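You operate a simulated robot arm through the tools that you are given. There is no shell and no other tool. Be economical: measure what you need, move in short steps, check, and stop when the job is done.

You run a simulated robot arm. Do the job below in one go: nothing can be reset, and whatever is moved stays where it is left.

## Task
Put the hinge with the smallest size on its label from the top of the long bench on the turntable top. Fetch the jar labelled "walnut" from the top of the long bench and stand it on the top of the corner bench. Push the top drawer shut. Take the shelf pin on the console end of the board table and put it away on the top of the corner bench. Put the clear spray bottle on the back half of the board table. Stack the pale block that says "maple" from the middle of the board table on top of the pale block labelled "pine". Put the filter that says "F25" from the back half of the board table on the cream drying chart and the filter marked "F40" on the finishing bench top. Put one of the glue bottles from the console end of the board table on the red mark on the packing bench. Put the 52 grey tray from the console end of the board table on the middle of the board table and the 55 grey tray on the white panel there. Put the brown tape on the console end of the board table away on the right end of the press ledge. Do these in any order. Set down upright: jar, clear spray bottle, filter, glue bottle.

Only the result counts: the job must be done as asked and must still hold three seconds after the hand-in. Knocking over, shifting, dropping, spilling or breaking anything else fails it.

## Robot
A 6-joint arm with a four-finger gripper on a trunk, on a base that drives. Base frame: it is fixed to the floor where the robot stands at the start and does not move with it; the origin is under the middle of the robot, x ahead of it, y to its left, z up; the surface under the hand at the start is at about z = 0.9. Readings come in m, degrees, newtons and seconds.
With the tool pointing down near the work surface it reaches from about 0.12 to 0.66 m from the robot's upright axis, wherever it stands. Its first joint turns from -166.0 to 166.0 degrees. Places, roughly: back half of the board table [-4.3, -1.6, 0.9]; brown tape (10x10x5 cm) [-5.2, -2.1, 0.9]; clear spray bottle [-4.25, -3.5, 1.75]; drying chart [-3.75, -1.5, 1]; filter [-3.75, -1.5, 1]; finishing bench top [-0.4, -1.5, 0.9]; glue bottle [-5, -2, 1]; grey jar, small jar [0.75, 0.5, 1]; grey tray [-5, -2, 1]; hinge [0.75, 0.5, 1]; middle of the board table [-3.8, -2, 0.9]; pale block [-3.75, -2, 1]; red mark on the packing bench (26x23 cm) [-5.1, 2.16, 0.88]; right end of the press ledge [-5.2, -3.6, 1.6]; shelf pin (2x2x4 cm) [-4.8, -2.2, 0.9]; top drawer [0.4, 0.1, 0.8]; top of the corner bench [-0.4, 2, 0.9]; turntable top [-0.2, -1.1, 0.9]; white panel (20x15x1 cm) [-4.5, -1.9, 0.9]. Payload 3.43 kg.
The TCP is the grasp point between the finger pads, 0.03 m short of the fingertips. In the tool frame z runs along the fingers and y along their closing line. The gripper opens to 0.12 m. The gripper's body begins 0.085 m behind the TCP.
Orientation is that of the tool frame in the base frame, as [roll, pitch, yaw] about the fixed x, y, z axes, in that order (R = Rz(yaw) Ry(pitch) Rx(roll)). With the fingers straight down and closing along the base's y, the tool's x points along the base's -x, its y along +y and its z along -z.

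## Interface
- The arm moves only by the tool send_rows. Its argument "motion" is a list of rows, each an object of numbers (a shift or turn left out is 0, a gripper value left out holds the last): "dx", "dy", "dz": the shift along the tool's x, y, z in m; "rx", "ry", "rz": the turn, a rotation vector about the tool's x, y, z in degrees; "hand": the opening, from 0 (shut) to 1 (fully open). In form: [{"dx": .., "dy": .., "dz": .., "rx": .., "ry": .., "rz": .., "hand": ..}, ...]. A call has 1 to 20 rows; each row shifts and turns the commanded pose from where the row before left it, along the tool's axes as they then stand. A row lasts 0.2 s, in which the tool goes at most 0.05 m and 8.6 degrees; a call with a longer step from one row to the next is refused whole, and so is a gripper value outside its range. A pose out of reach is approached as far as the arm can. The call stops where the force on the tool passes 40 N (or 10 N more than at its start, if that is more) or the arm is blocked; 0.2 s more then pass. Each finger halts on what it meets, pressing with about 38 N; the grip force reading is that of the motor and also rises with nothing between the fingers. The clock runs only during rows and for 0.2 s after the last one: add rows that do not move to give the fingers time. It gives the time, the measured TCP pose, the force on the tool (base axes), the opening and the grip force at its end, in the units of the frame above (readings bear some noise), with the torque about the TCP (base axes, N m) and any sound that the robot's microphone picked up.
- Cameras (640 x 400 px; columns grow to the right, rows downward): "scene" is now at [0.0184, 0.1011, 1.8402]; the picture's right is [-0.71, -0.70, 0.00], its down [-0.66, 0.66, -0.36] and it looks along [0.25, -0.26, -0.93] (base axes); focal length 240 px, centre (320, 200). "wrist" rides on the gripper at [0.071, -0.017, -0.121] in the tool frame; the picture's right is [0.23, 0.97, 0.00], its down [-0.81, 0.19, -0.55] and it looks along [-0.54, 0.13, 0.83] (tool axes); focal length 275 px, centre (320, 200). There is no depth. A picture from a camera that has moved, and an enlarged one, comes with that camera's place and axes in the base frame and with its lens.
- capture(camera): a new picture of that camera. It takes no simulated time.
- move_column(by): slides the trunk up (or, below 0, down) by that many m; the arm and the scene camera ride with it, the base frame stays. It gives what a move gives, with no picture.
- steer(legs): drives the robot by 1 to 6 legs, each [ahead, left, turn to the left] in m, m and degrees, along the robot's own axes; the way and the turn of a leg run together, so that a leg with both is an arc; at most 1.5 m and 180 degrees a leg. The arm and the cameras ride along, it lands a little off, and it stops where it bumps. It gives what a move gives.
- turn_head(pan, tilt): turns the head with the scene camera to pan (to the left, within 120 degrees either way) and tilt (down, from -29 to 69), counted from straight ahead of the robot. It gives what a move gives.
- enlarge(camera, box): a new picture of the part [left, top, right, bottom] of that camera's present view, enlarged. It takes no simulated time.
- job_done(): hands the job in; it is judged then, once.

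Go step by step. Nothing tells you exact positions but the pictures and the camera data: compare them with the known pose of the tool, close in by small moves and look again before you grip or let go. The budget is 556 turns and 342 pictures, counting those below and the enlarged ones. Unless the task says otherwise, let go and move clear before handing in.

The tools are called after "Call:" as name(argument=value, ...) on one line, values as JSON. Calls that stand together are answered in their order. send_rows: Moves the arm, as the interface text tells. Its arguments: {"type":"object","properties":{"motion":{"type":"array","items":{"type":"object","properties":{"dx":{"type":"number"},"dy":{"type":"number"},"dz":{"type":"number"},"rx":{"type":"number"},"ry":{"type":"number"},"rz":{"type":"number"},"hand":{"type":"number"}}}}},"required":["motion"]} The other tools are called the same way: move_column (by) slides the trunk up or down; steer (legs) drives the base; turn_head (pan, tilt) turns the head that bears the scene camera; capture (camera) takes a picture; enlarge (camera, box) takes an enlarged picture of a part of a camera's view; job_done () hands the job in.

At the start:

```text
t: 0.0
ee_pos: [0.4858, 0.2738, 1.2184]
ee_rot: [180.0, 0.0, 179.9]
force: [-0.3, 0.0, 0.6]
wrist_torque: [-0.03, -0.02, 0.01]
grip_width: 0.1199
gripper_force: 0.0
trunk travel left (down, up): [-0.375, 0.065]
robot x, y, heading: [-0.0041, -0.0019, 0.2]
head pan, tilt: [-45.3, 68.8]
```

scene: 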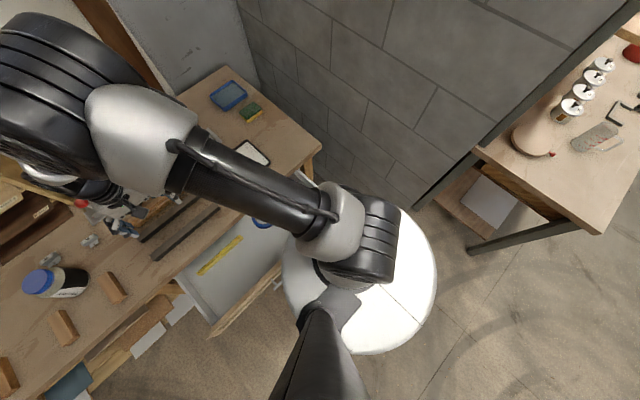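
wrist: 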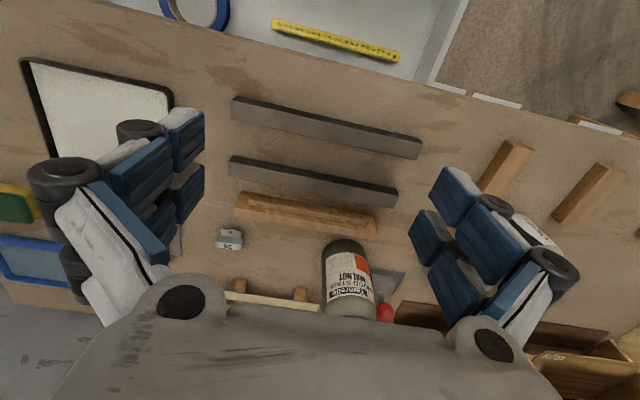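

I see the long bench with a jar and hinge parts ahead, and the drawer open toward the robot. I'll look around at the long bench with the head first.

Call:
turn_head(pan=30, tilt=45)

Call:
capture(camera="scene")

Call:
enlarge(camera="wrist", box=[200, 180, 440, 330])

```text
t: 1.5
ee_pos: [0.4837, 0.2749, 1.2187]
ee_rot: [-179.9, 0.0, 179.9]
force: [0.3, 0.2, -0.6]
wrist_torque: [0.02, 0.0, 0.01]
grip_width: 0.1199
gripper_force: 0.0
trunk travel left (down, up): [-0.375, 0.065]
robot x, y, heading: [-0.0018, 0.0006, -0.2]
head pan, tilt: [30.0, 45.0]
```

```text
339 pictures are left
camera scene: at [0.0496, 0.1815, 1.8691], right [0.5, -0.87, 0.0], down [-0.61, -0.35, -0.71], along [0.61, 0.35, -0.71], focal length 240 px, centre (320, 200)
```

scene: 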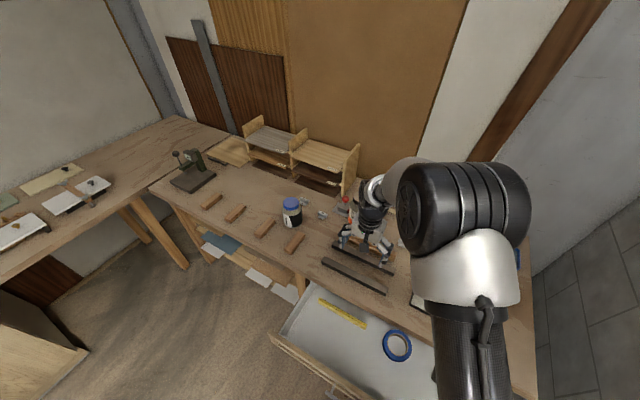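

```text
2.67 times, centred on (320, 255) of wrist
camera zoom: at [0.4131, 0.2564, 1.3375], right [-0.23, 0.97, 0.0], down [0.81, 0.19, 0.55], along [0.54, 0.13, -0.83], focal length 734 px, centre (320, 53)
```

zoom: 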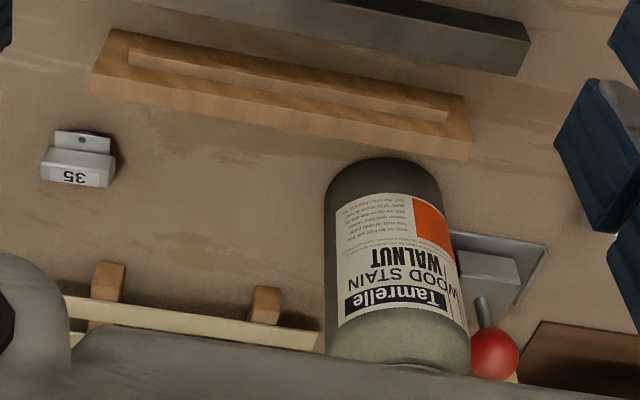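

The walnut jar is behind the gripper; a hinge "35" is near it and other hinges are by the blue-lidded jar. I'll zoom in.

Call:
enlarge(camera="scene", box=[240, 180, 400, 280])

Call:
enlarge(camera="scene", box=[140, 120, 300, 220])

```text
4.00 times, centred on (320, 230) of scene
camera zoom: at [0.0496, 0.1815, 1.8691], right [0.5, -0.87, 0.0], down [-0.61, -0.35, -0.71], along [0.61, 0.35, -0.71], focal length 960 px, centre (320, 80)
```

zoom: 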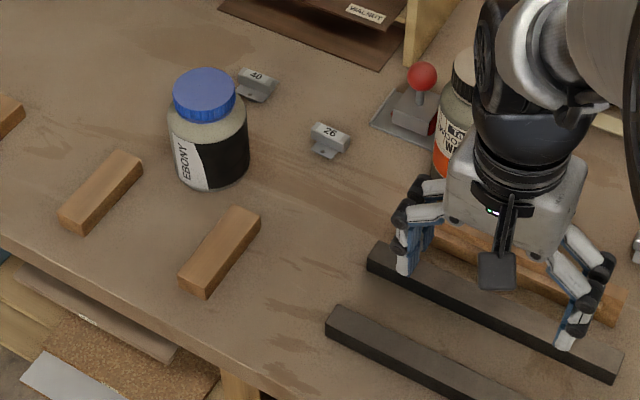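

```text
4.00 times, centred on (220, 170) of scene
camera zoom: at [0.0496, 0.1815, 1.8691], right [0.5, -0.87, 0.0], down [-0.61, -0.35, -0.71], along [0.61, 0.35, -0.71], focal length 960 px, centre (720, 320)
```

zoom: 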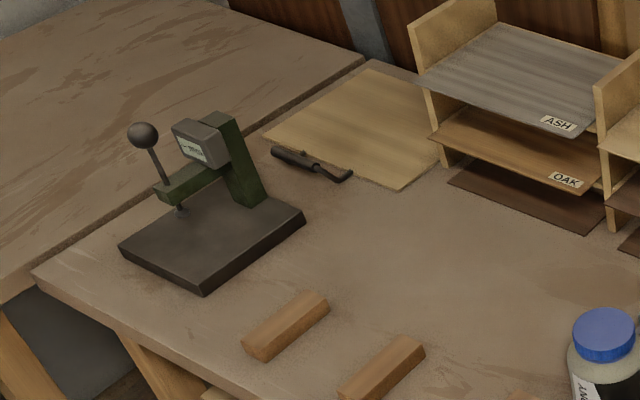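

Hinges are 40, 26 and 35, so "26" at about (0.78, 0.59) is the smallest; the walnut jar is at about (0.84, 0.42). The open drawer blocks me, so I'll back up and look before pushing it shut.

Call:
steer(legs=[[-0.4, 0, 0]])

Call:
turn_head(pan=10, tilt=45)

Call:
capture(camera="scene")

```text
t: 4.0
ee_pos: [0.0869, 0.2694, 1.2168]
ee_rot: [-180.0, 0.0, 178.9]
force: [0.1, 0.7, -0.5]
wrist_torque: [0.01, 0.02, -0.07]
grip_width: 0.1199
gripper_force: 0.2
trunk travel left (down, up): [-0.375, 0.065]
robot x, y, heading: [-0.4034, 0.0021, -1.3]
head pan, tilt: [30.0, 45.0]
```

```text
t: 4.8
ee_pos: [0.0874, 0.2693, 1.2187]
ee_rot: [179.9, 0.0, 178.9]
force: [-0.2, -1.0, -0.6]
wrist_torque: [0.01, -0.02, -0.03]
grip_width: 0.12
gripper_force: 0.1
trunk travel left (down, up): [-0.375, 0.065]
robot x, y, heading: [-0.4013, 0.0047, -1.1]
head pan, tilt: [10.0, 45.0]
```

```text
335 pictures are left
camera scene: at [-0.3406, 0.1579, 1.8691], right [0.16, -0.99, 0.0], down [-0.7, -0.11, -0.71], along [0.7, 0.11, -0.71], focal length 240 px, centre (320, 200)
```

scene: 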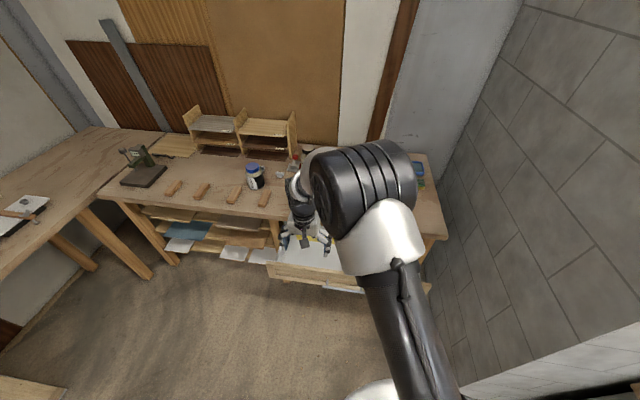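

The drawer front is visible now below the arm. I'll zoom on it.

Call:
enlarge(camera="scene", box=[240, 210, 440, 335])

Call:
capture(camera="wrist")

```text
3.20 times, centred on (340, 272) of scene
camera zoom: at [-0.3406, 0.1579, 1.8691], right [0.16, -0.99, 0.0], down [-0.7, -0.11, -0.71], along [0.7, 0.11, -0.71], focal length 768 px, centre (256, -32)
```

zoom: 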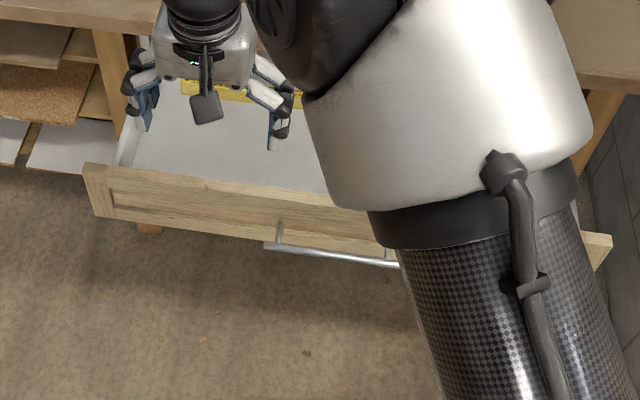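

```text
333 pictures are left
camera wrist: at [0.0151, 0.2524, 1.3373], right [-0.21, 0.98, 0.0], down [0.81, 0.18, 0.55], along [0.54, 0.12, -0.83], focal length 275 px, centre (320, 200)
```

wrist: 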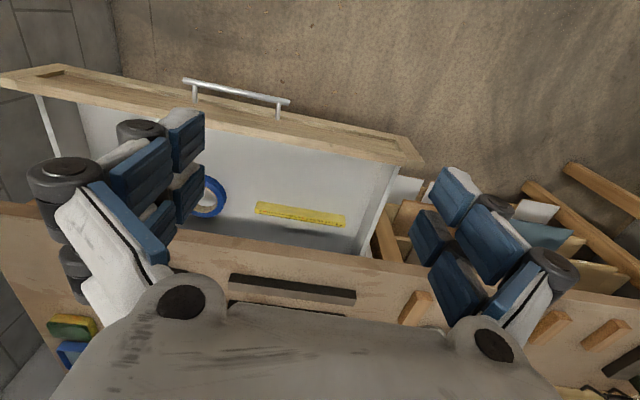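

Drawer front is at x≈0.20, spanning y −0.25 to 0.48, with handle centre y≈0.12. I'll move a bit closer, close the fingers, and bring them in front of the handle.

Call:
steer(legs=[[0.12, 0, 1]])

Call:
send_rows(motion=[{"dx": 0.045, "dy": -0.02, "hand": 0}, {"dx": 0.045, "dy": -0.02}, {"dx": 0.04, "dy": -0.025}, {"dx": 0.02, "dy": -0.04}, {"dx": 0.01, "dy": -0.04}, {"dz": 0.045}, {"dz": 0.045}, {"dz": 0.045}, {"dz": 0.045}, {"dz": 0.045}, {"dz": 0.02}])

Call:
capture(camera="wrist")

Call:
capture(camera="scene")

```text
t: 6.0
ee_pos: [0.2002, 0.2776, 1.2188]
ee_rot: [-180.0, 0.0, 179.9]
force: [0.2, 0.5, -0.5]
wrist_torque: [0.04, 0.0, 0.0]
grip_width: 0.1199
gripper_force: 0.1
trunk travel left (down, up): [-0.375, 0.065]
robot x, y, heading: [-0.2857, 0.0044, -0.0]
head pan, tilt: [10.0, 45.0]
```

```text
t: 8.4
ee_pos: [0.04, 0.1316, 0.9712]
ee_rot: [180.0, -0.1, -180.0]
force: [0.7, 0.2, -0.1]
wrist_torque: [0.03, 0.0, 0.03]
grip_width: 0.0002
gripper_force: 32.9
trunk travel left (down, up): [-0.375, 0.065]
robot x, y, heading: [-0.2834, 0.0042, -0.0]
head pan, tilt: [10.0, 45.0]
```

```text
332 pictures are left
camera wrist: at [-0.0315, 0.1138, 1.0909], right [-0.23, 0.97, 0.0], down [0.81, 0.19, 0.55], along [0.54, 0.13, -0.83], focal length 275 px, centre (320, 200)
```

wrist: 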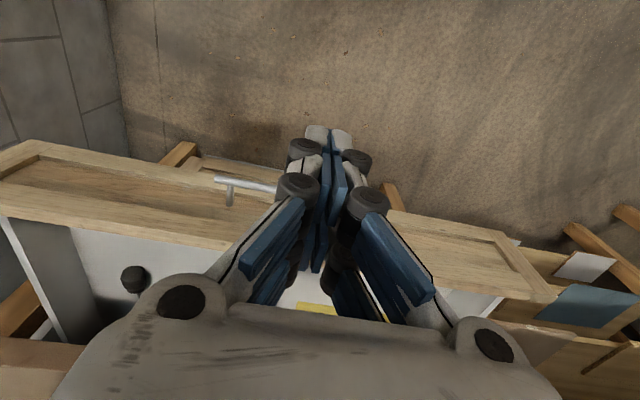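

```text
331 pictures are left
camera scene: at [-0.2255, 0.1576, 1.8691], right [0.17, -0.98, 0.0], down [-0.7, -0.12, -0.71], along [0.7, 0.12, -0.71], focal length 240 px, centre (320, 200)
```

scene: 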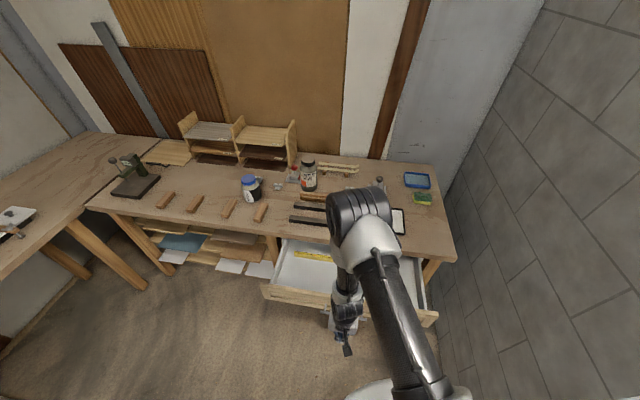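

The handle is at z≈0.79, centred about y=0.12. I'll descend and push forward.

Call:
send_rows(motion=[{"dz": 0.045}, {"dz": 0.045}, {"dz": 0.045}, {"dz": 0.035}, {"dx": -0.03}, {"dx": -0.03}, {"dx": -0.02}, {"dx": -0.02}, {"dx": -0.02}, {"dx": -0.02}, {"dx": -0.02}, {"dx": -0.02}, {"dx": -0.02}, {"dx": -0.02}, {"dx": -0.02}])

Call:
capture(camera="wrist")

```text
t: 11.7
ee_pos: [0.277, 0.1303, 0.8065]
ee_rot: [-179.9, 0.0, 180.0]
force: [-0.2, -0.8, 0.4]
wrist_torque: [0.01, -0.03, 0.0]
grip_width: 0.0
gripper_force: 33.6
out of reach, approached as far as the arm can: row 15
trunk travel left (down, up): [-0.375, 0.065]
robot x, y, heading: [-0.2806, 0.0017, -0.2]
head pan, tilt: [10.0, 45.0]
```

```text
330 pictures are left
camera wrist: at [0.205, 0.1127, 0.9253], right [-0.23, 0.97, 0.0], down [0.81, 0.19, 0.55], along [0.54, 0.13, -0.83], focal length 275 px, centre (320, 200)
```

wrist: 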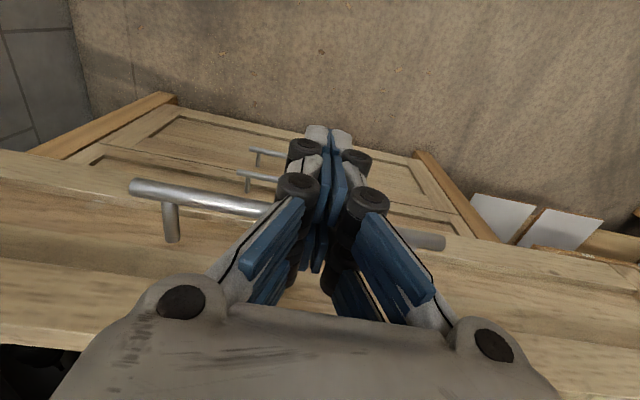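

The drawer is moving; the arm has run out of reach. I'll drive the base forward a bit to continue.

Call:
steer(legs=[[0.08, 0, 0]])

Call:
capture(camera="scene")

```text
t: 12.7
ee_pos: [0.3602, 0.1301, 0.806]
ee_rot: [180.0, 0.2, 179.9]
force: [-0.5, 0.0, -0.4]
wrist_torque: [0.0, 0.03, -0.02]
grip_width: 0.0002
gripper_force: 33.5
trunk travel left (down, up): [-0.375, 0.065]
robot x, y, heading: [-0.2045, 0.0051, 0.0]
head pan, tilt: [10.0, 45.0]
```

```text
329 pictures are left
camera scene: at [-0.1415, 0.1576, 1.869], right [0.17, -0.99, 0.0], down [-0.7, -0.12, -0.71], along [0.7, 0.12, -0.71], focal length 240 px, centre (320, 200)
```

scene: 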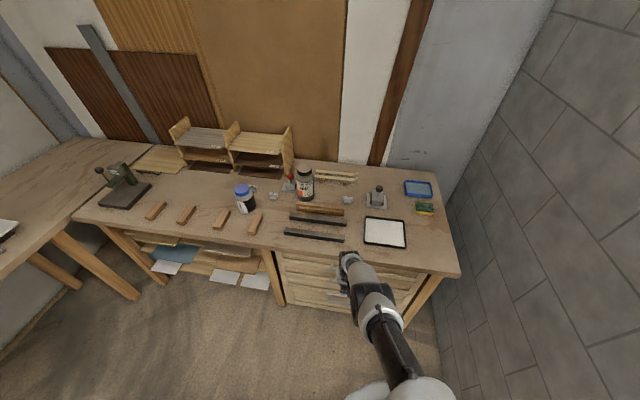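

Nearly shut; I'll push another couple of centimetres and check for resistance.

Call:
steer(legs=[[0.03, 0, 0]])

Call:
enlarge(camera="scene", box=[250, 230, 450, 355])

Call:
capture(camera="wrist")

```text
t: 13.6
ee_pos: [0.3884, 0.1309, 0.8039]
ee_rot: [180.0, 0.0, 179.9]
force: [0.1, 0.4, -1.1]
wrist_torque: [0.02, 0.03, -0.01]
grip_width: 0.0
gripper_force: 34.0
trunk travel left (down, up): [-0.375, 0.065]
robot x, y, heading: [-0.173, 0.0003, -0.0]
head pan, tilt: [10.0, 45.0]
```

```text
3.20 times, centred on (350, 292) of scene
camera zoom: at [-0.1116, 0.1576, 1.869], right [0.17, -0.98, 0.0], down [-0.7, -0.12, -0.71], along [0.7, 0.12, -0.71], focal length 768 px, centre (224, -96)
```

zoom: 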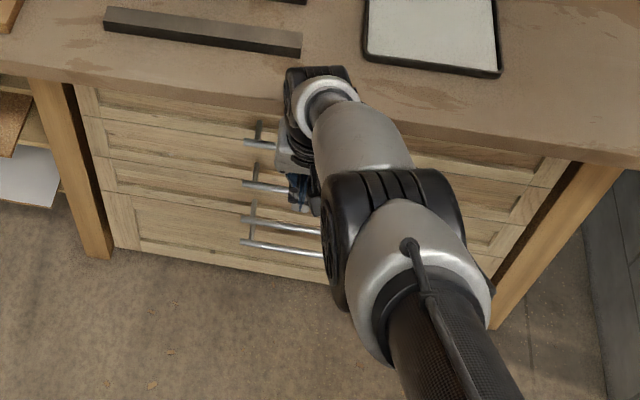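

```text
327 pictures are left
camera wrist: at [0.3171, 0.1121, 0.9242], right [-0.23, 0.97, 0.0], down [0.81, 0.19, 0.55], along [0.54, 0.13, -0.83], focal length 275 px, centre (320, 200)
```

wrist: 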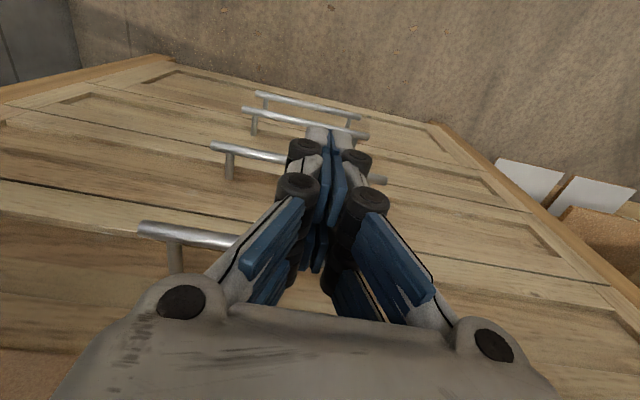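

The drawer seems to have coasted shut ahead of the fingers. I'll withdraw the arm upward and check.

Call:
send_rows(motion=[{"dx": 0.04}, {"dx": 0.04}, {"dx": 0.04}, {"dz": -0.05}, {"dz": -0.05}, {"dz": -0.05}, {"dz": -0.05}, {"dz": -0.05}, {"dz": -0.05}, {"dz": -0.05}, {"dz": -0.05, "hand": 1}])

Call:
enlarge(camera="scene", box=[240, 230, 440, 355])

Call:
capture(camera="wrist")

```text
t: 15.9
ee_pos: [0.2639, 0.1316, 1.2085]
ee_rot: [-180.0, 0.1, 179.9]
force: [-0.8, -0.2, 0.0]
wrist_torque: [0.03, -0.02, 0.01]
grip_width: 0.0263
gripper_force: 0.0
trunk travel left (down, up): [-0.375, 0.065]
robot x, y, heading: [-0.17, 0.0021, -0.1]
head pan, tilt: [10.0, 45.0]
```

```text
3.20 times, centred on (340, 292) of scene
camera zoom: at [-0.1159, 0.1569, 1.8692], right [0.17, -0.99, 0.0], down [-0.7, -0.12, -0.71], along [0.7, 0.12, -0.71], focal length 768 px, centre (256, -96)
```

zoom: 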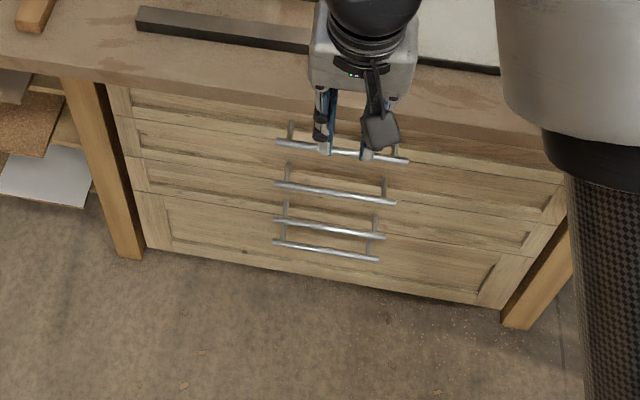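

```text
325 pictures are left
camera wrist: at [0.1927, 0.1143, 1.3281], right [-0.23, 0.97, 0.0], down [0.81, 0.19, 0.55], along [0.54, 0.13, -0.83], focal length 275 px, centre (320, 200)
```

wrist: 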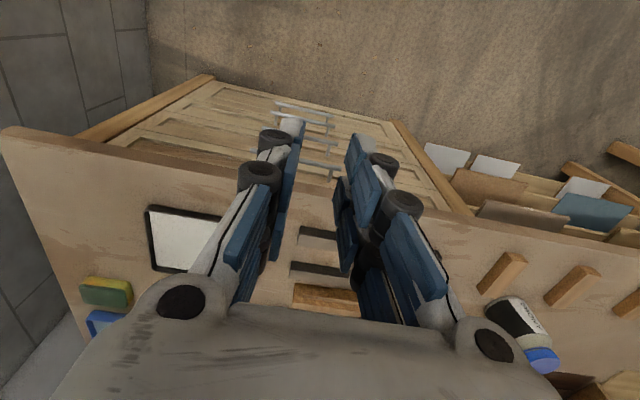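

The top drawer is flush with the others, so it's shut. Next I'll drive nearer the hinge and jar and view them with the wrist camera.

Call:
steer(legs=[[0, 0.5, 0], [0.3, 0, 0]])

Call:
capture(camera="wrist")

Call:
capture(camera="scene")

```text
t: 20.6
ee_pos: [0.5686, 0.644, 1.2077]
ee_rot: [-180.0, 0.1, -179.3]
force: [-0.2, 0.0, -1.1]
wrist_torque: [0.01, 0.06, 0.0]
grip_width: 0.1198
gripper_force: 0.0
trunk travel left (down, up): [-0.375, 0.065]
robot x, y, heading: [0.1251, 0.5074, 0.6]
head pan, tilt: [10.0, 45.0]
```

```text
324 pictures are left
camera wrist: at [0.4958, 0.6248, 1.327], right [-0.24, 0.97, 0.0], down [0.81, 0.2, 0.55], along [0.54, 0.13, -0.83], focal length 275 px, centre (320, 200)
```

wrist: 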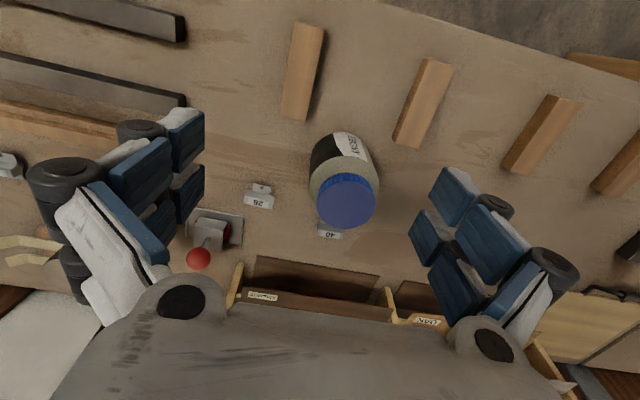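

```text
323 pictures are left
camera scene: at [0.187, 0.6636, 1.8691], right [0.18, -0.98, 0.0], down [-0.7, -0.13, -0.71], along [0.69, 0.13, -0.71], focal length 240 px, centre (320, 200)
```

scene: 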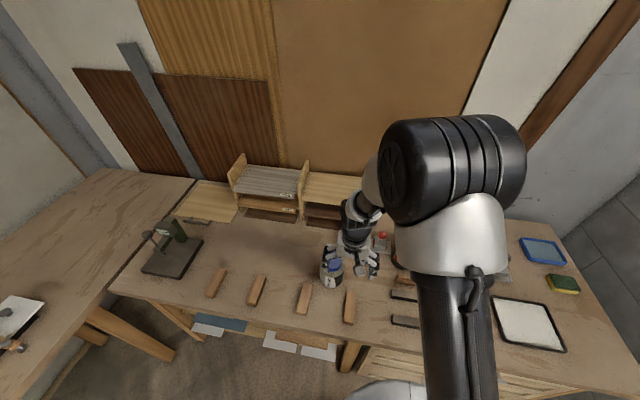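

Hinge 26 is at about (0.785, 0.581). I'll drive closer and zoom in on it for orientation.

Call:
steer(legs=[[0.14, -0.02, -0.6]])

Call:
enlarge(camera="wrist", box=[160, 60, 400, 210])

```text
t: 21.9
ee_pos: [0.709, 0.6191, 1.2086]
ee_rot: [180.0, 0.1, 180.0]
force: [-0.3, 0.3, -0.6]
wrist_torque: [-0.04, 0.01, 0.0]
grip_width: 0.1199
gripper_force: 0.1
trunk travel left (down, up): [-0.375, 0.065]
robot x, y, heading: [0.2661, 0.4922, -0.1]
head pan, tilt: [10.0, 45.0]
```

```text
2.67 times, centred on (280, 135) of wrist
camera zoom: at [0.6373, 0.6018, 1.327], right [-0.23, 0.97, 0.0], down [0.81, 0.19, 0.55], along [0.54, 0.13, -0.83], focal length 734 px, centre (427, 373)
```

zoom: 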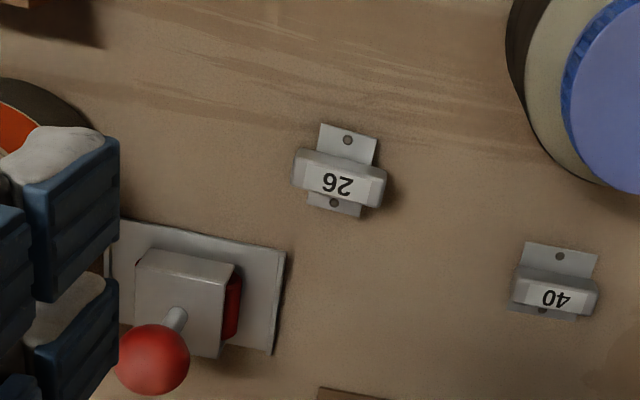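

The hinge block is about 5 cm long along y, at (0.787, 0.587). I'll come above it with a narrower opening and look.

Call:
send_rows(motion=[{"dx": -0.04, "dy": -0.016, "hand": 0.7}, {"dx": -0.038, "dy": -0.0165}, {"dz": 0.045}, {"dz": 0.045}, {"dz": 0.045}, {"dz": 0.045}, {}])

Call:
capture(camera="wrist")

```text
t: 23.5
ee_pos: [0.7847, 0.5877, 1.0301]
ee_rot: [-180.0, 0.2, -179.9]
force: [-1.1, -0.1, 0.8]
wrist_torque: [0.0, 0.0, -0.04]
grip_width: 0.0841
gripper_force: 0.1
trunk travel left (down, up): [-0.375, 0.065]
robot x, y, heading: [0.2675, 0.4894, 0.3]
head pan, tilt: [10.0, 45.0]
```

```text
321 pictures are left
camera wrist: at [0.7121, 0.5703, 1.1494], right [-0.23, 0.97, 0.0], down [0.81, 0.19, 0.56], along [0.54, 0.13, -0.83], focal length 275 px, centre (320, 200)
```

wrist: 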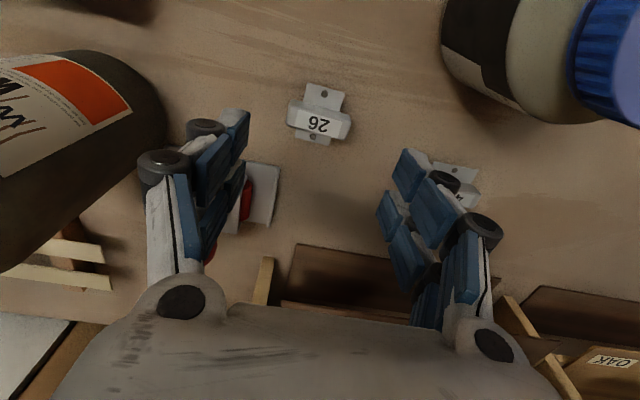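

Aligned well over hinge 26. Descending to grasp.

Call:
send_rows(motion=[{"dx": 0.001, "dz": 0.04}, {"dz": 0.03}, {"dz": 0.015}, {}])

Call:
capture(camera="wrist")

```text
t: 24.5
ee_pos: [0.7858, 0.5863, 0.9434]
ee_rot: [-180.0, 0.1, -179.9]
force: [-0.2, 0.3, 0.4]
wrist_torque: [-0.01, 0.0, 0.03]
grip_width: 0.0839
gripper_force: 0.1
trunk travel left (down, up): [-0.375, 0.065]
robot x, y, heading: [0.2692, 0.4898, -0.0]
head pan, tilt: [10.0, 45.0]
```

```text
320 pictures are left
camera wrist: at [0.7139, 0.5687, 1.0629], right [-0.23, 0.97, 0.0], down [0.81, 0.19, 0.55], along [0.54, 0.13, -0.83], focal length 275 px, centre (320, 200)
```

wrist: 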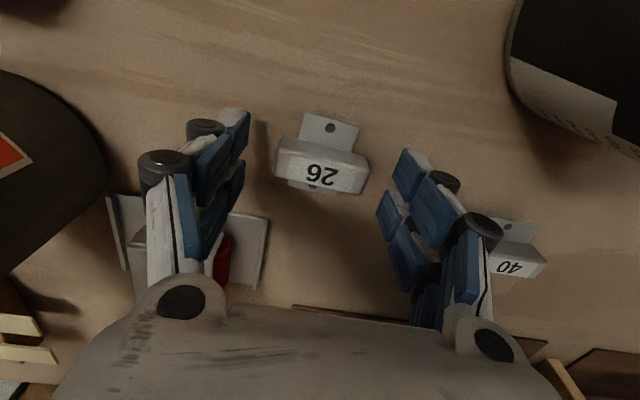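

Hinge is centred between the fingers. I'll lower slightly and close.

Call:
send_rows(motion=[{"dz": 0.005}, {"dz": 0.004}, {"hand": 0.0}, {}, {}, {}])

Call:
capture(camera="wrist")

```text
t: 25.9
ee_pos: [0.7864, 0.5869, 0.935]
ee_rot: [-180.0, 0.0, -179.9]
force: [-0.3, -0.7, 2.3]
wrist_torque: [-0.03, -0.01, 0.02]
grip_width: 0.0505
gripper_force: 37.7
trunk travel left (down, up): [-0.375, 0.065]
robot x, y, heading: [0.268, 0.4872, -0.0]
head pan, tilt: [10.0, 45.0]
```

```text
319 pictures are left
camera wrist: at [0.7142, 0.5688, 1.0541], right [-0.23, 0.97, 0.0], down [0.81, 0.19, 0.55], along [0.54, 0.13, -0.83], focal length 275 px, centre (320, 200)
```

wrist: 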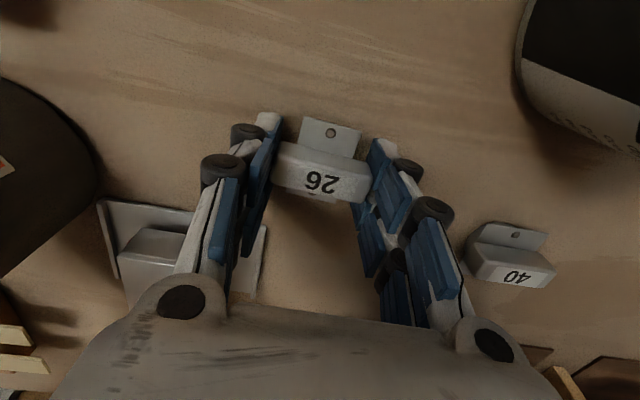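

Grip on hinge 26 is firm. I'll lift it and drive back, turning toward the finishing bench with the turntable.

Call:
send_rows(motion=[{"dz": -0.04}, {"dz": -0.045}, {"dz": -0.045}, {"dz": -0.045}, {"dz": -0.045}, {"dz": -0.04}])

Call:
steer(legs=[[-0.57, 0, 0], [0, 0, -90]])

Call:
turn_head(pan=0, tilt=40)

Call:
capture(camera="scene")

```text
t: 27.3
ee_pos: [0.7851, 0.5877, 1.1966]
ee_rot: [-180.0, 0.0, -179.9]
force: [0.0, 0.0, -0.8]
wrist_torque: [0.02, -0.01, 0.0]
grip_width: 0.0503
gripper_force: 37.6
trunk travel left (down, up): [-0.375, 0.065]
robot x, y, heading: [0.2665, 0.4906, 0.1]
head pan, tilt: [10.0, 45.0]
```

```text
t: 34.4
ee_pos: [-0.2035, -0.0313, 1.1959]
ee_rot: [-180.0, 0.1, 89.9]
force: [0.0, 0.4, -1.5]
wrist_torque: [0.02, -0.02, 0.01]
grip_width: 0.0503
gripper_force: 38.4
trunk travel left (down, up): [-0.375, 0.065]
robot x, y, heading: [-0.3021, 0.4856, -89.9]
head pan, tilt: [10.0, 45.0]
```

```text
t: 35.1
ee_pos: [-0.2027, -0.0318, 1.1937]
ee_rot: [180.0, 0.1, 89.9]
force: [0.5, -0.9, -1.4]
wrist_torque: [-0.02, 0.01, -0.03]
grip_width: 0.0505
gripper_force: 38.3
trunk travel left (down, up): [-0.375, 0.065]
robot x, y, heading: [-0.3003, 0.4862, -89.8]
head pan, tilt: [0.0, 40.0]
```

```text
318 pictures are left
camera scene: at [-0.1612, 0.4209, 1.8763], right [-1.0, 0.0, 0.0], down [0.0, 0.64, -0.77], along [0.0, -0.77, -0.64], focal length 240 px, centre (320, 200)
```

scene: 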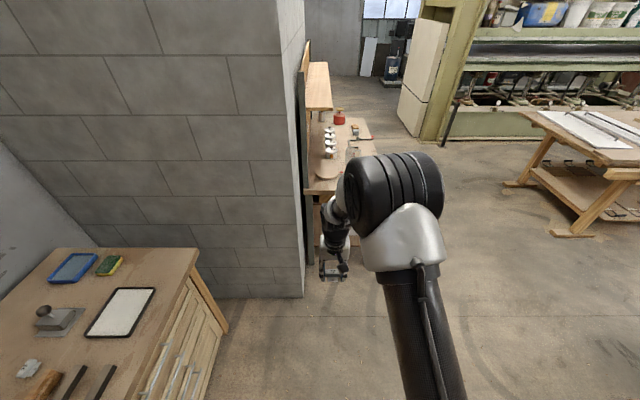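

The finishing bench lies past the wall corner. I'll shift right for clearance and drive up toward it.

Call:
steer(legs=[[0, -0.15, 0], [0.9, 0, 0]])

Call:
capture(camera="scene")

Call:
capture(camera="wrist")

```text
t: 41.0
ee_pos: [-0.3993, -0.9571, 1.1959]
ee_rot: [180.0, 0.2, 87.4]
force: [0.5, 0.1, -0.4]
wrist_torque: [0.01, -0.04, 0.02]
grip_width: 0.0503
gripper_force: 38.0
trunk travel left (down, up): [-0.375, 0.065]
robot x, y, heading: [-0.4774, -0.4348, -92.8]
head pan, tilt: [0.0, 40.0]
```

```text
317 pictures are left
camera scene: at [-0.3382, -0.5074, 1.8763], right [-1.0, 0.05, 0.0], down [0.03, 0.64, -0.77], along [-0.03, -0.77, -0.64], focal length 240 px, centre (320, 200)
```

scene: 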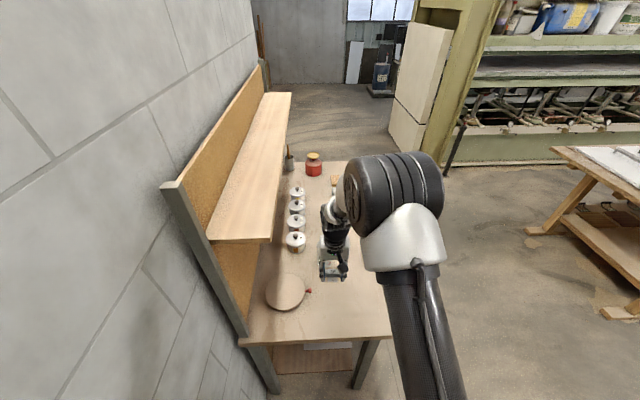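

```text
316 pictures are left
camera wrist: at [-0.414, -0.886, 1.3145], right [0.98, 0.19, 0.0], down [0.16, -0.82, 0.55], along [0.1, -0.54, -0.83], focal length 275 px, centre (320, 200)
```

wrist: 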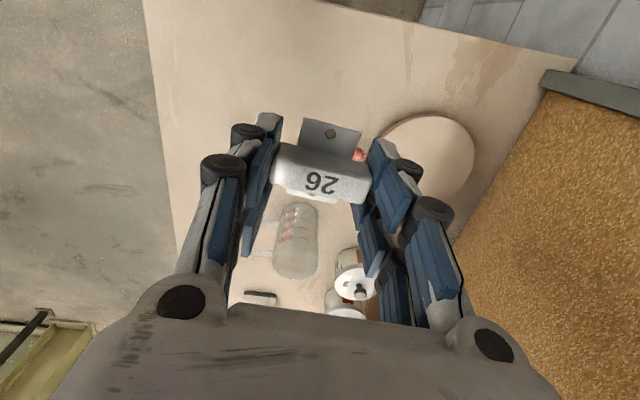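

The turntable is at about (-0.22, -1.03), partly below a shelf at z≈1.43. I'll go low first, then slide over it under the shelf edge.

Call:
send_rows(motion=[{"dz": 0.045}, {"dz": 0.045}, {"dz": 0.04}, {"dx": -0.01, "dy": 0.04}, {"dx": -0.01, "dy": 0.04}, {"dx": -0.015, "dy": 0.043}, {"dx": -0.015, "dy": 0.043}, {}])

Call:
capture(camera="scene")

Call:
capture(camera="wrist")

```text
t: 42.8
ee_pos: [-0.2409, -1.0145, 1.0652]
ee_rot: [-179.9, 0.0, 87.4]
force: [-0.3, -1.4, -1.2]
wrist_torque: [0.01, 0.0, 0.02]
grip_width: 0.0506
gripper_force: 38.2
trunk travel left (down, up): [-0.375, 0.065]
robot x, y, heading: [-0.4726, -0.4388, -92.6]
head pan, tilt: [0.0, 40.0]
```

```text
315 pictures are left
camera scene: at [-0.3396, -0.5069, 1.8764], right [-1.0, 0.05, 0.0], down [0.03, 0.64, -0.77], along [-0.03, -0.77, -0.64], focal length 240 px, centre (320, 200)
```

scene: 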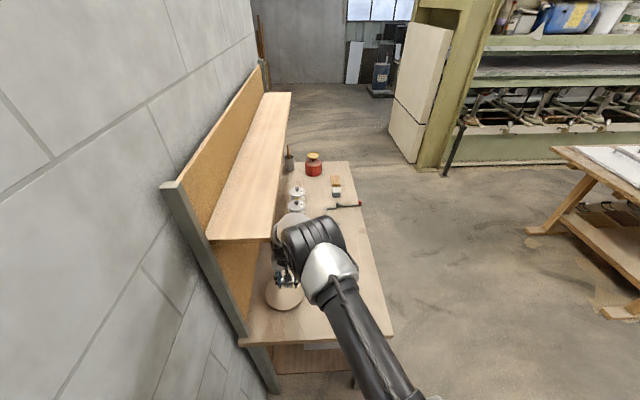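

```text
314 pictures are left
camera wrist: at [-0.254, -0.9446, 1.1849], right [0.98, 0.19, 0.0], down [0.15, -0.82, 0.55], along [0.1, -0.54, -0.83], focal length 275 px, centre (320, 200)
```

wrist: 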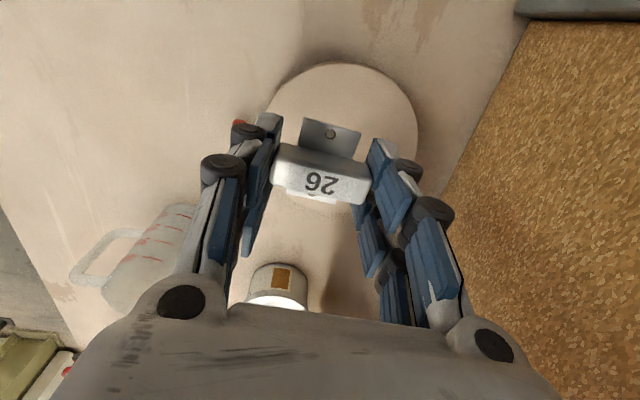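

The hinge is over the disk. Lowering gradually.

Call:
send_rows(motion=[{"dx": -0.012, "dy": 0.015, "dz": 0.03}, {"dz": 0.04}, {"dz": 0.01}, {}])

Call:
capture(camera="wrist")

Call:
enlarge(camera="scene", box=[230, 220, 350, 320])

```text
t: 43.8
ee_pos: [-0.2222, -1.0283, 0.9873]
ee_rot: [179.9, 0.0, 87.4]
force: [0.0, -0.3, -1.3]
wrist_torque: [-0.01, 0.0, -0.02]
grip_width: 0.0502
gripper_force: 38.0
trunk travel left (down, up): [-0.375, 0.065]
robot x, y, heading: [-0.4735, -0.4389, -92.5]
head pan, tilt: [0.0, 40.0]
```

```text
313 pictures are left
camera wrist: at [-0.2359, -0.9565, 1.1066], right [0.98, 0.19, 0.0], down [0.16, -0.82, 0.55], along [0.1, -0.54, -0.83], focal length 275 px, centre (320, 200)
```

wrist: 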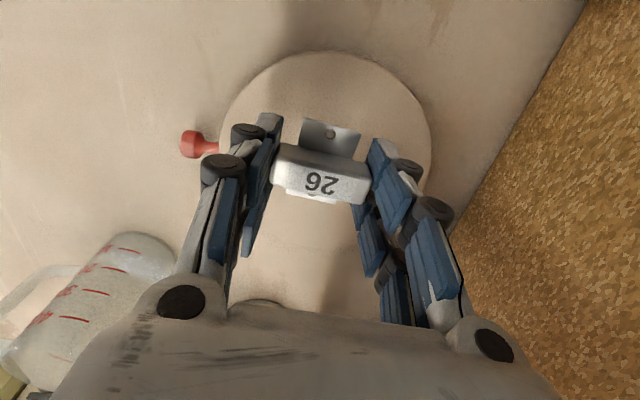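

```text
4.00 times, centred on (290, 270) of scene
camera zoom: at [-0.3384, -0.5069, 1.8764], right [-1.0, 0.05, 0.0], down [0.03, 0.64, -0.77], along [-0.03, -0.77, -0.64], focal length 960 px, centre (440, -80)
```

zoom: 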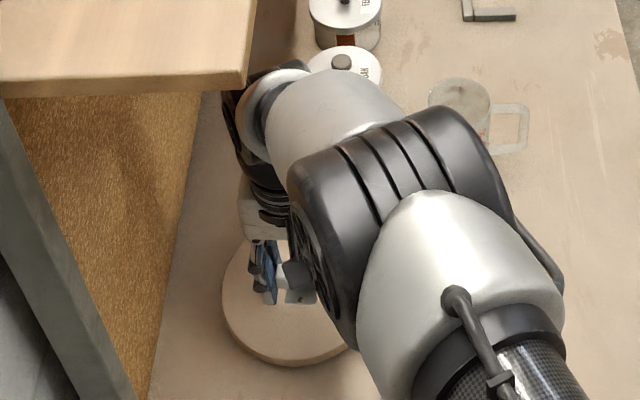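

Centred over the disk. Lowering to contact in small steps.

Call:
send_rows(motion=[{"dz": 0.015}, {"dz": 0.005}, {}])

Call:
send_rows(motion=[{"dz": 0.004}, {"dz": 0.003}, {}])

Call:
capture(camera="wrist")

```text
t: 44.5
ee_pos: [-0.2216, -1.0278, 0.9658]
ee_rot: [180.0, 0.1, 87.5]
force: [-0.7, -1.0, -0.2]
wrist_torque: [-0.01, 0.01, -0.02]
grip_width: 0.0506
gripper_force: 38.2
trunk travel left (down, up): [-0.375, 0.065]
robot x, y, heading: [-0.4739, -0.4375, -92.6]
head pan, tilt: [0.0, 40.0]
```

```text
t: 45.4
ee_pos: [-0.2214, -1.0272, 0.9593]
ee_rot: [180.0, 0.0, 87.5]
force: [0.6, 0.0, -0.2]
wrist_torque: [-0.02, -0.01, -0.05]
grip_width: 0.0504
gripper_force: 37.7
trunk travel left (down, up): [-0.375, 0.065]
robot x, y, heading: [-0.4754, -0.4338, -92.6]
head pan, tilt: [0.0, 40.0]
```

```text
311 pictures are left
camera wrist: at [-0.2356, -0.9561, 1.078], right [0.98, 0.19, 0.0], down [0.16, -0.82, 0.55], along [0.1, -0.54, -0.83], focal length 275 px, centre (320, 200)
```

wrist: 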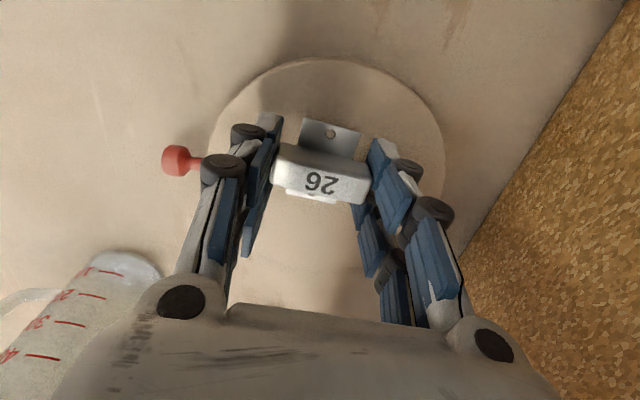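

Call:
send_rows(motion=[{"dz": 0.003}, {"dz": 0.002}, {"dz": 0.002}, {"dz": 0.002}, {"dz": 0.002}, {"dz": 0.002}])

Call:
capture(camera="wrist")

```text
t: 46.8
ee_pos: [-0.2218, -1.0273, 0.947]
ee_rot: [179.9, 0.2, 87.5]
force: [-0.5, 0.1, -1.5]
wrist_torque: [0.0, 0.03, -0.02]
grip_width: 0.0504
gripper_force: 37.9
trunk travel left (down, up): [-0.375, 0.065]
robot x, y, heading: [-0.4795, -0.4381, -92.4]
head pan, tilt: [0.0, 40.0]
```

```text
310 pictures are left
camera wrist: at [-0.2355, -0.9567, 1.0654], right [0.98, 0.19, 0.0], down [0.16, -0.82, 0.55], along [0.1, -0.54, -0.83], focal length 275 px, centre (320, 200)
```

wrist: 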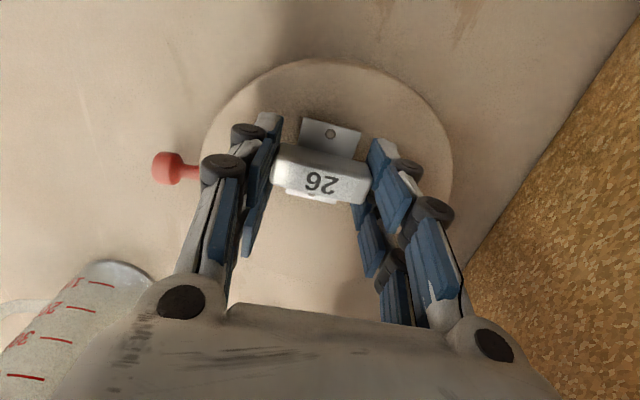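

No contact yet; continuing gently.

Call:
send_rows(motion=[{"dz": 0.002}, {"dz": 0.002}, {"dz": 0.002}, {"dz": 0.002}, {"dz": 0.002}, {"dz": 0.002}, {"dz": 0.002}])

Call:
capture(camera="wrist")

```text
t: 47.8
ee_pos: [-0.2205, -1.0308, 0.9442]
ee_rot: [179.8, 0.5, 87.4]
force: [-3.1, 8.1, 20.5]
wrist_torque: [0.46, 0.22, -0.04]
grip_width: 0.0505
gripper_force: 37.9
trunk travel left (down, up): [-0.375, 0.065]
robot x, y, heading: [-0.4742, -0.4346, -92.4]
head pan, tilt: [0.0, 40.0]
stopped in row 5: the force on the tool passed its limit at 41 N (the readings are from after the stop); the commanded pose is now the measured one
```

```text
309 pictures are left
camera wrist: at [-0.2349, -0.9585, 1.0632], right [0.98, 0.19, 0.0], down [0.15, -0.81, 0.56], along [0.11, -0.55, -0.83], focal length 275 px, centre (320, 200)
```

wrist: 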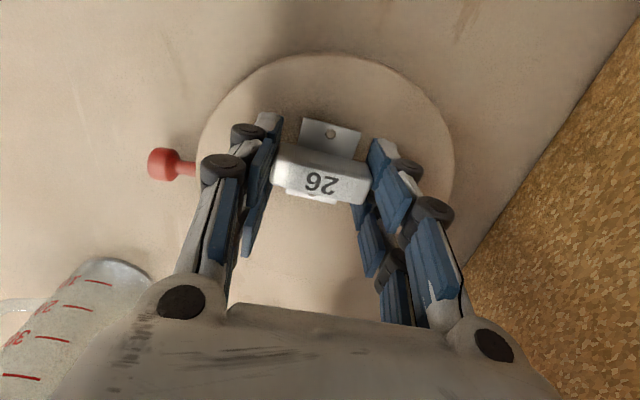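

Contact made. Releasing and lifting.

Call:
send_rows(motion=[{"dz": -0.001, "hand": 0.65}, {}, {}, {"dz": -0.02}, {"dz": -0.045}, {"dx": 0.0, "dz": -0.04}])

Call:
capture(camera="wrist")

```text
t: 49.2
ee_pos: [-0.2273, -1.0299, 1.0454]
ee_rot: [179.6, 0.4, 87.2]
force: [-0.5, -0.3, -0.1]
wrist_torque: [-0.02, 0.02, -0.01]
grip_width: 0.0781
gripper_force: 0.1
trunk travel left (down, up): [-0.375, 0.065]
robot x, y, heading: [-0.4763, -0.4314, -92.7]
head pan, tilt: [0.0, 40.0]
```

```text
308 pictures are left
camera wrist: at [-0.2404, -0.9592, 1.1656], right [0.98, 0.18, 0.0], down [0.15, -0.82, 0.56], along [0.11, -0.55, -0.83], focal length 275 px, centre (320, 200)
```

wrist: 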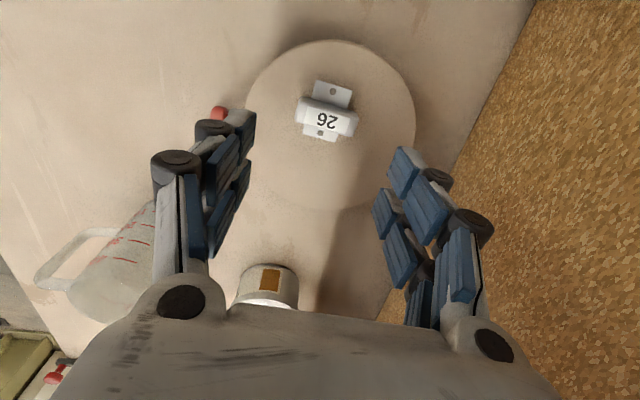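

Hinge 26 rests on the turntable. I'll retract, then go back for the walnut jar.

Call:
send_rows(motion=[{"dx": 0.02, "dy": -0.04}, {"dx": 0.03, "dy": -0.04}, {"dx": 0.03, "dy": -0.04}, {"dz": -0.045}, {"dz": -0.045}, {"dz": -0.045}, {"hand": 1}])

Call:
steer(legs=[[-0.9, 0, 0], [0, 0, 92.7], [0.5, 0, 0]])

Call:
capture(camera="wrist")

```text
t: 50.8
ee_pos: [-0.3358, -0.9447, 1.1837]
ee_rot: [179.7, 0.4, 87.5]
force: [0.6, -1.2, 0.0]
wrist_torque: [0.04, 0.02, 0.02]
grip_width: 0.1044
gripper_force: 0.0
trunk travel left (down, up): [-0.375, 0.065]
robot x, y, heading: [-0.4715, -0.4352, -92.6]
head pan, tilt: [0.0, 40.0]
```

```text
t: 62.1
ee_pos: [0.5696, 0.6611, 1.1835]
ee_rot: [179.8, 0.5, -178.9]
force: [1.3, 0.1, 0.5]
wrist_torque: [0.02, 0.03, 0.01]
grip_width: 0.1198
gripper_force: 0.1
trunk travel left (down, up): [-0.375, 0.065]
robot x, y, heading: [0.0699, 0.4863, 1.1]
head pan, tilt: [0.0, 40.0]
```

```text
307 pictures are left
camera wrist: at [0.4969, 0.6408, 1.3018], right [-0.25, 0.97, 0.0], down [0.8, 0.21, 0.56], along [0.54, 0.14, -0.83], focal length 275 px, centre (320, 200)
```

wrist: 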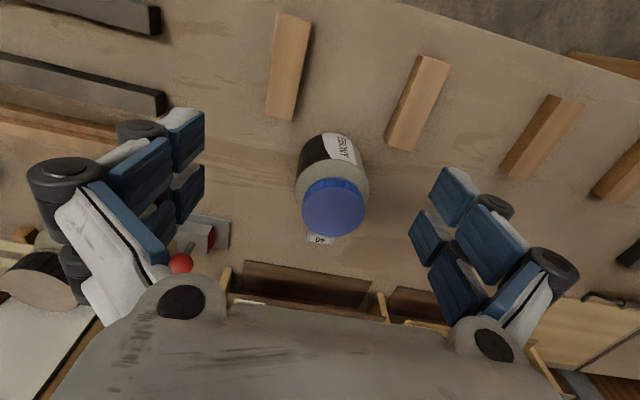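

I'll retract the arm a bit and shift right/forward to bring the walnut jar in front.

Call:
send_rows(motion=[{"dx": 0.04, "dy": -0.04}, {"dx": 0.04, "dy": -0.045}, {"dy": -0.045}])

Call:
steer(legs=[[0.19, -0.13, -1.1]])

Call:
capture(camera="wrist")

Call:
capture(camera="scene")

```text
refused: row 1 steps farther than a row can; nothing moved
```

```text
t: 63.9
ee_pos: [0.7566, 0.5249, 1.1814]
ee_rot: [179.8, 0.3, -179.7]
force: [0.0, -0.3, 0.2]
wrist_torque: [0.05, 0.03, 0.01]
grip_width: 0.12
gripper_force: 0.1
trunk travel left (down, up): [-0.375, 0.065]
robot x, y, heading: [0.2553, 0.3622, 0.1]
head pan, tilt: [0.0, 40.0]
```

```text
306 pictures are left
camera wrist: at [0.6847, 0.5065, 1.3019], right [-0.24, 0.97, 0.0], down [0.81, 0.19, 0.56], along [0.54, 0.13, -0.83], focal length 275 px, centre (320, 200)
```

wrist: 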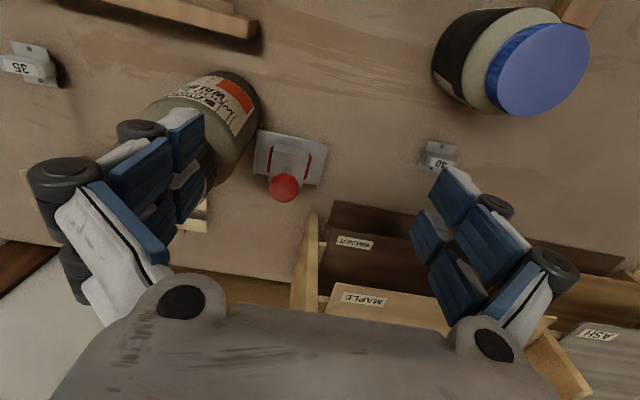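

```text
305 pictures are left
camera scene: at [0.3203, 0.5022, 1.8764], right [0.01, -1.0, 0.0], down [-0.64, 0.0, -0.77], along [0.77, 0.0, -0.64], focal length 240 px, centre (320, 200)
```

scene: 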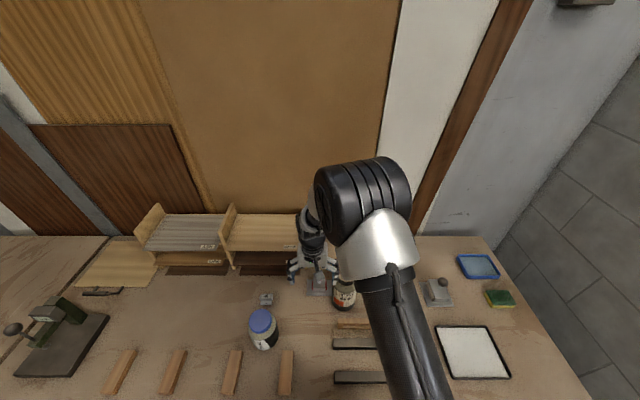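

Jar around (0.825, 0.41). I'll move the gripper over in front of it for a better look.

Call:
send_rows(motion=[{"dx": 0.02, "dy": -0.04}, {"dx": 0.02, "dy": -0.04}, {"dx": 0.015, "dy": -0.035}])

Call:
capture(camera="wrist")

```text
t: 64.7
ee_pos: [0.7024, 0.4083, 1.1828]
ee_rot: [179.6, 0.5, -179.6]
force: [-0.9, 0.0, 0.8]
wrist_torque: [0.01, -0.01, -0.03]
grip_width: 0.1201
gripper_force: 0.0
trunk travel left (down, up): [-0.375, 0.065]
robot x, y, heading: [0.2551, 0.3632, 0.1]
head pan, tilt: [0.0, 40.0]
```

```text
304 pictures are left
camera wrist: at [0.6295, 0.39, 1.3016], right [-0.24, 0.97, 0.0], down [0.8, 0.19, 0.56], along [0.55, 0.13, -0.83], focal length 275 px, centre (320, 200)
```

wrist: 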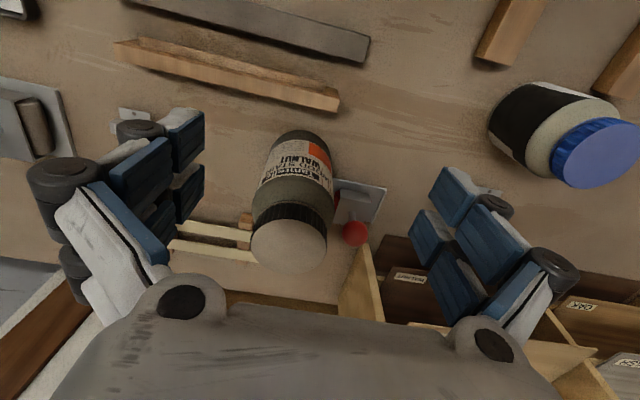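

I'll zoom with the scene camera to triangulate the jar.

Call:
enlarge(camera="scene", box=[240, 240, 400, 340])

Call:
enlarge(camera="wrist", box=[200, 110, 440, 280])

```text
4.00 times, centred on (320, 290) of scene
camera zoom: at [0.3183, 0.5009, 1.8766], right [0.0, -1.0, 0.0], down [-0.64, 0.0, -0.77], along [0.77, 0.0, -0.64], focal length 960 px, centre (320, -160)
```

zoom: 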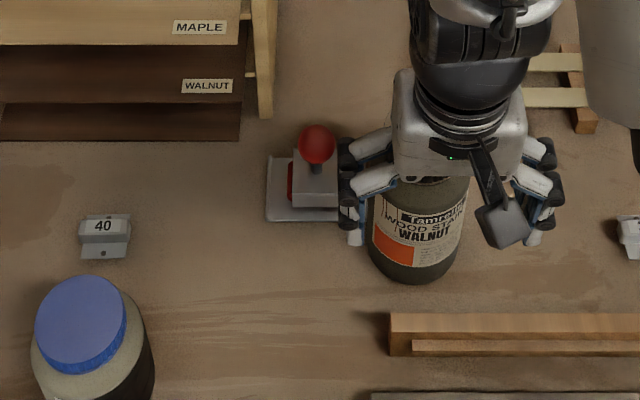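

```text
2.35 times, centred on (320, 195) of wrist
camera zoom: at [0.6295, 0.39, 1.3016], right [-0.24, 0.97, 0.0], down [0.8, 0.19, 0.56], along [0.55, 0.13, -0.83], focal length 648 px, centre (320, 212)
```

zoom: 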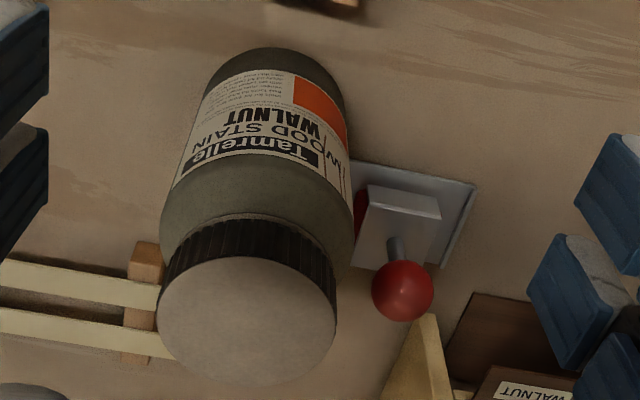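

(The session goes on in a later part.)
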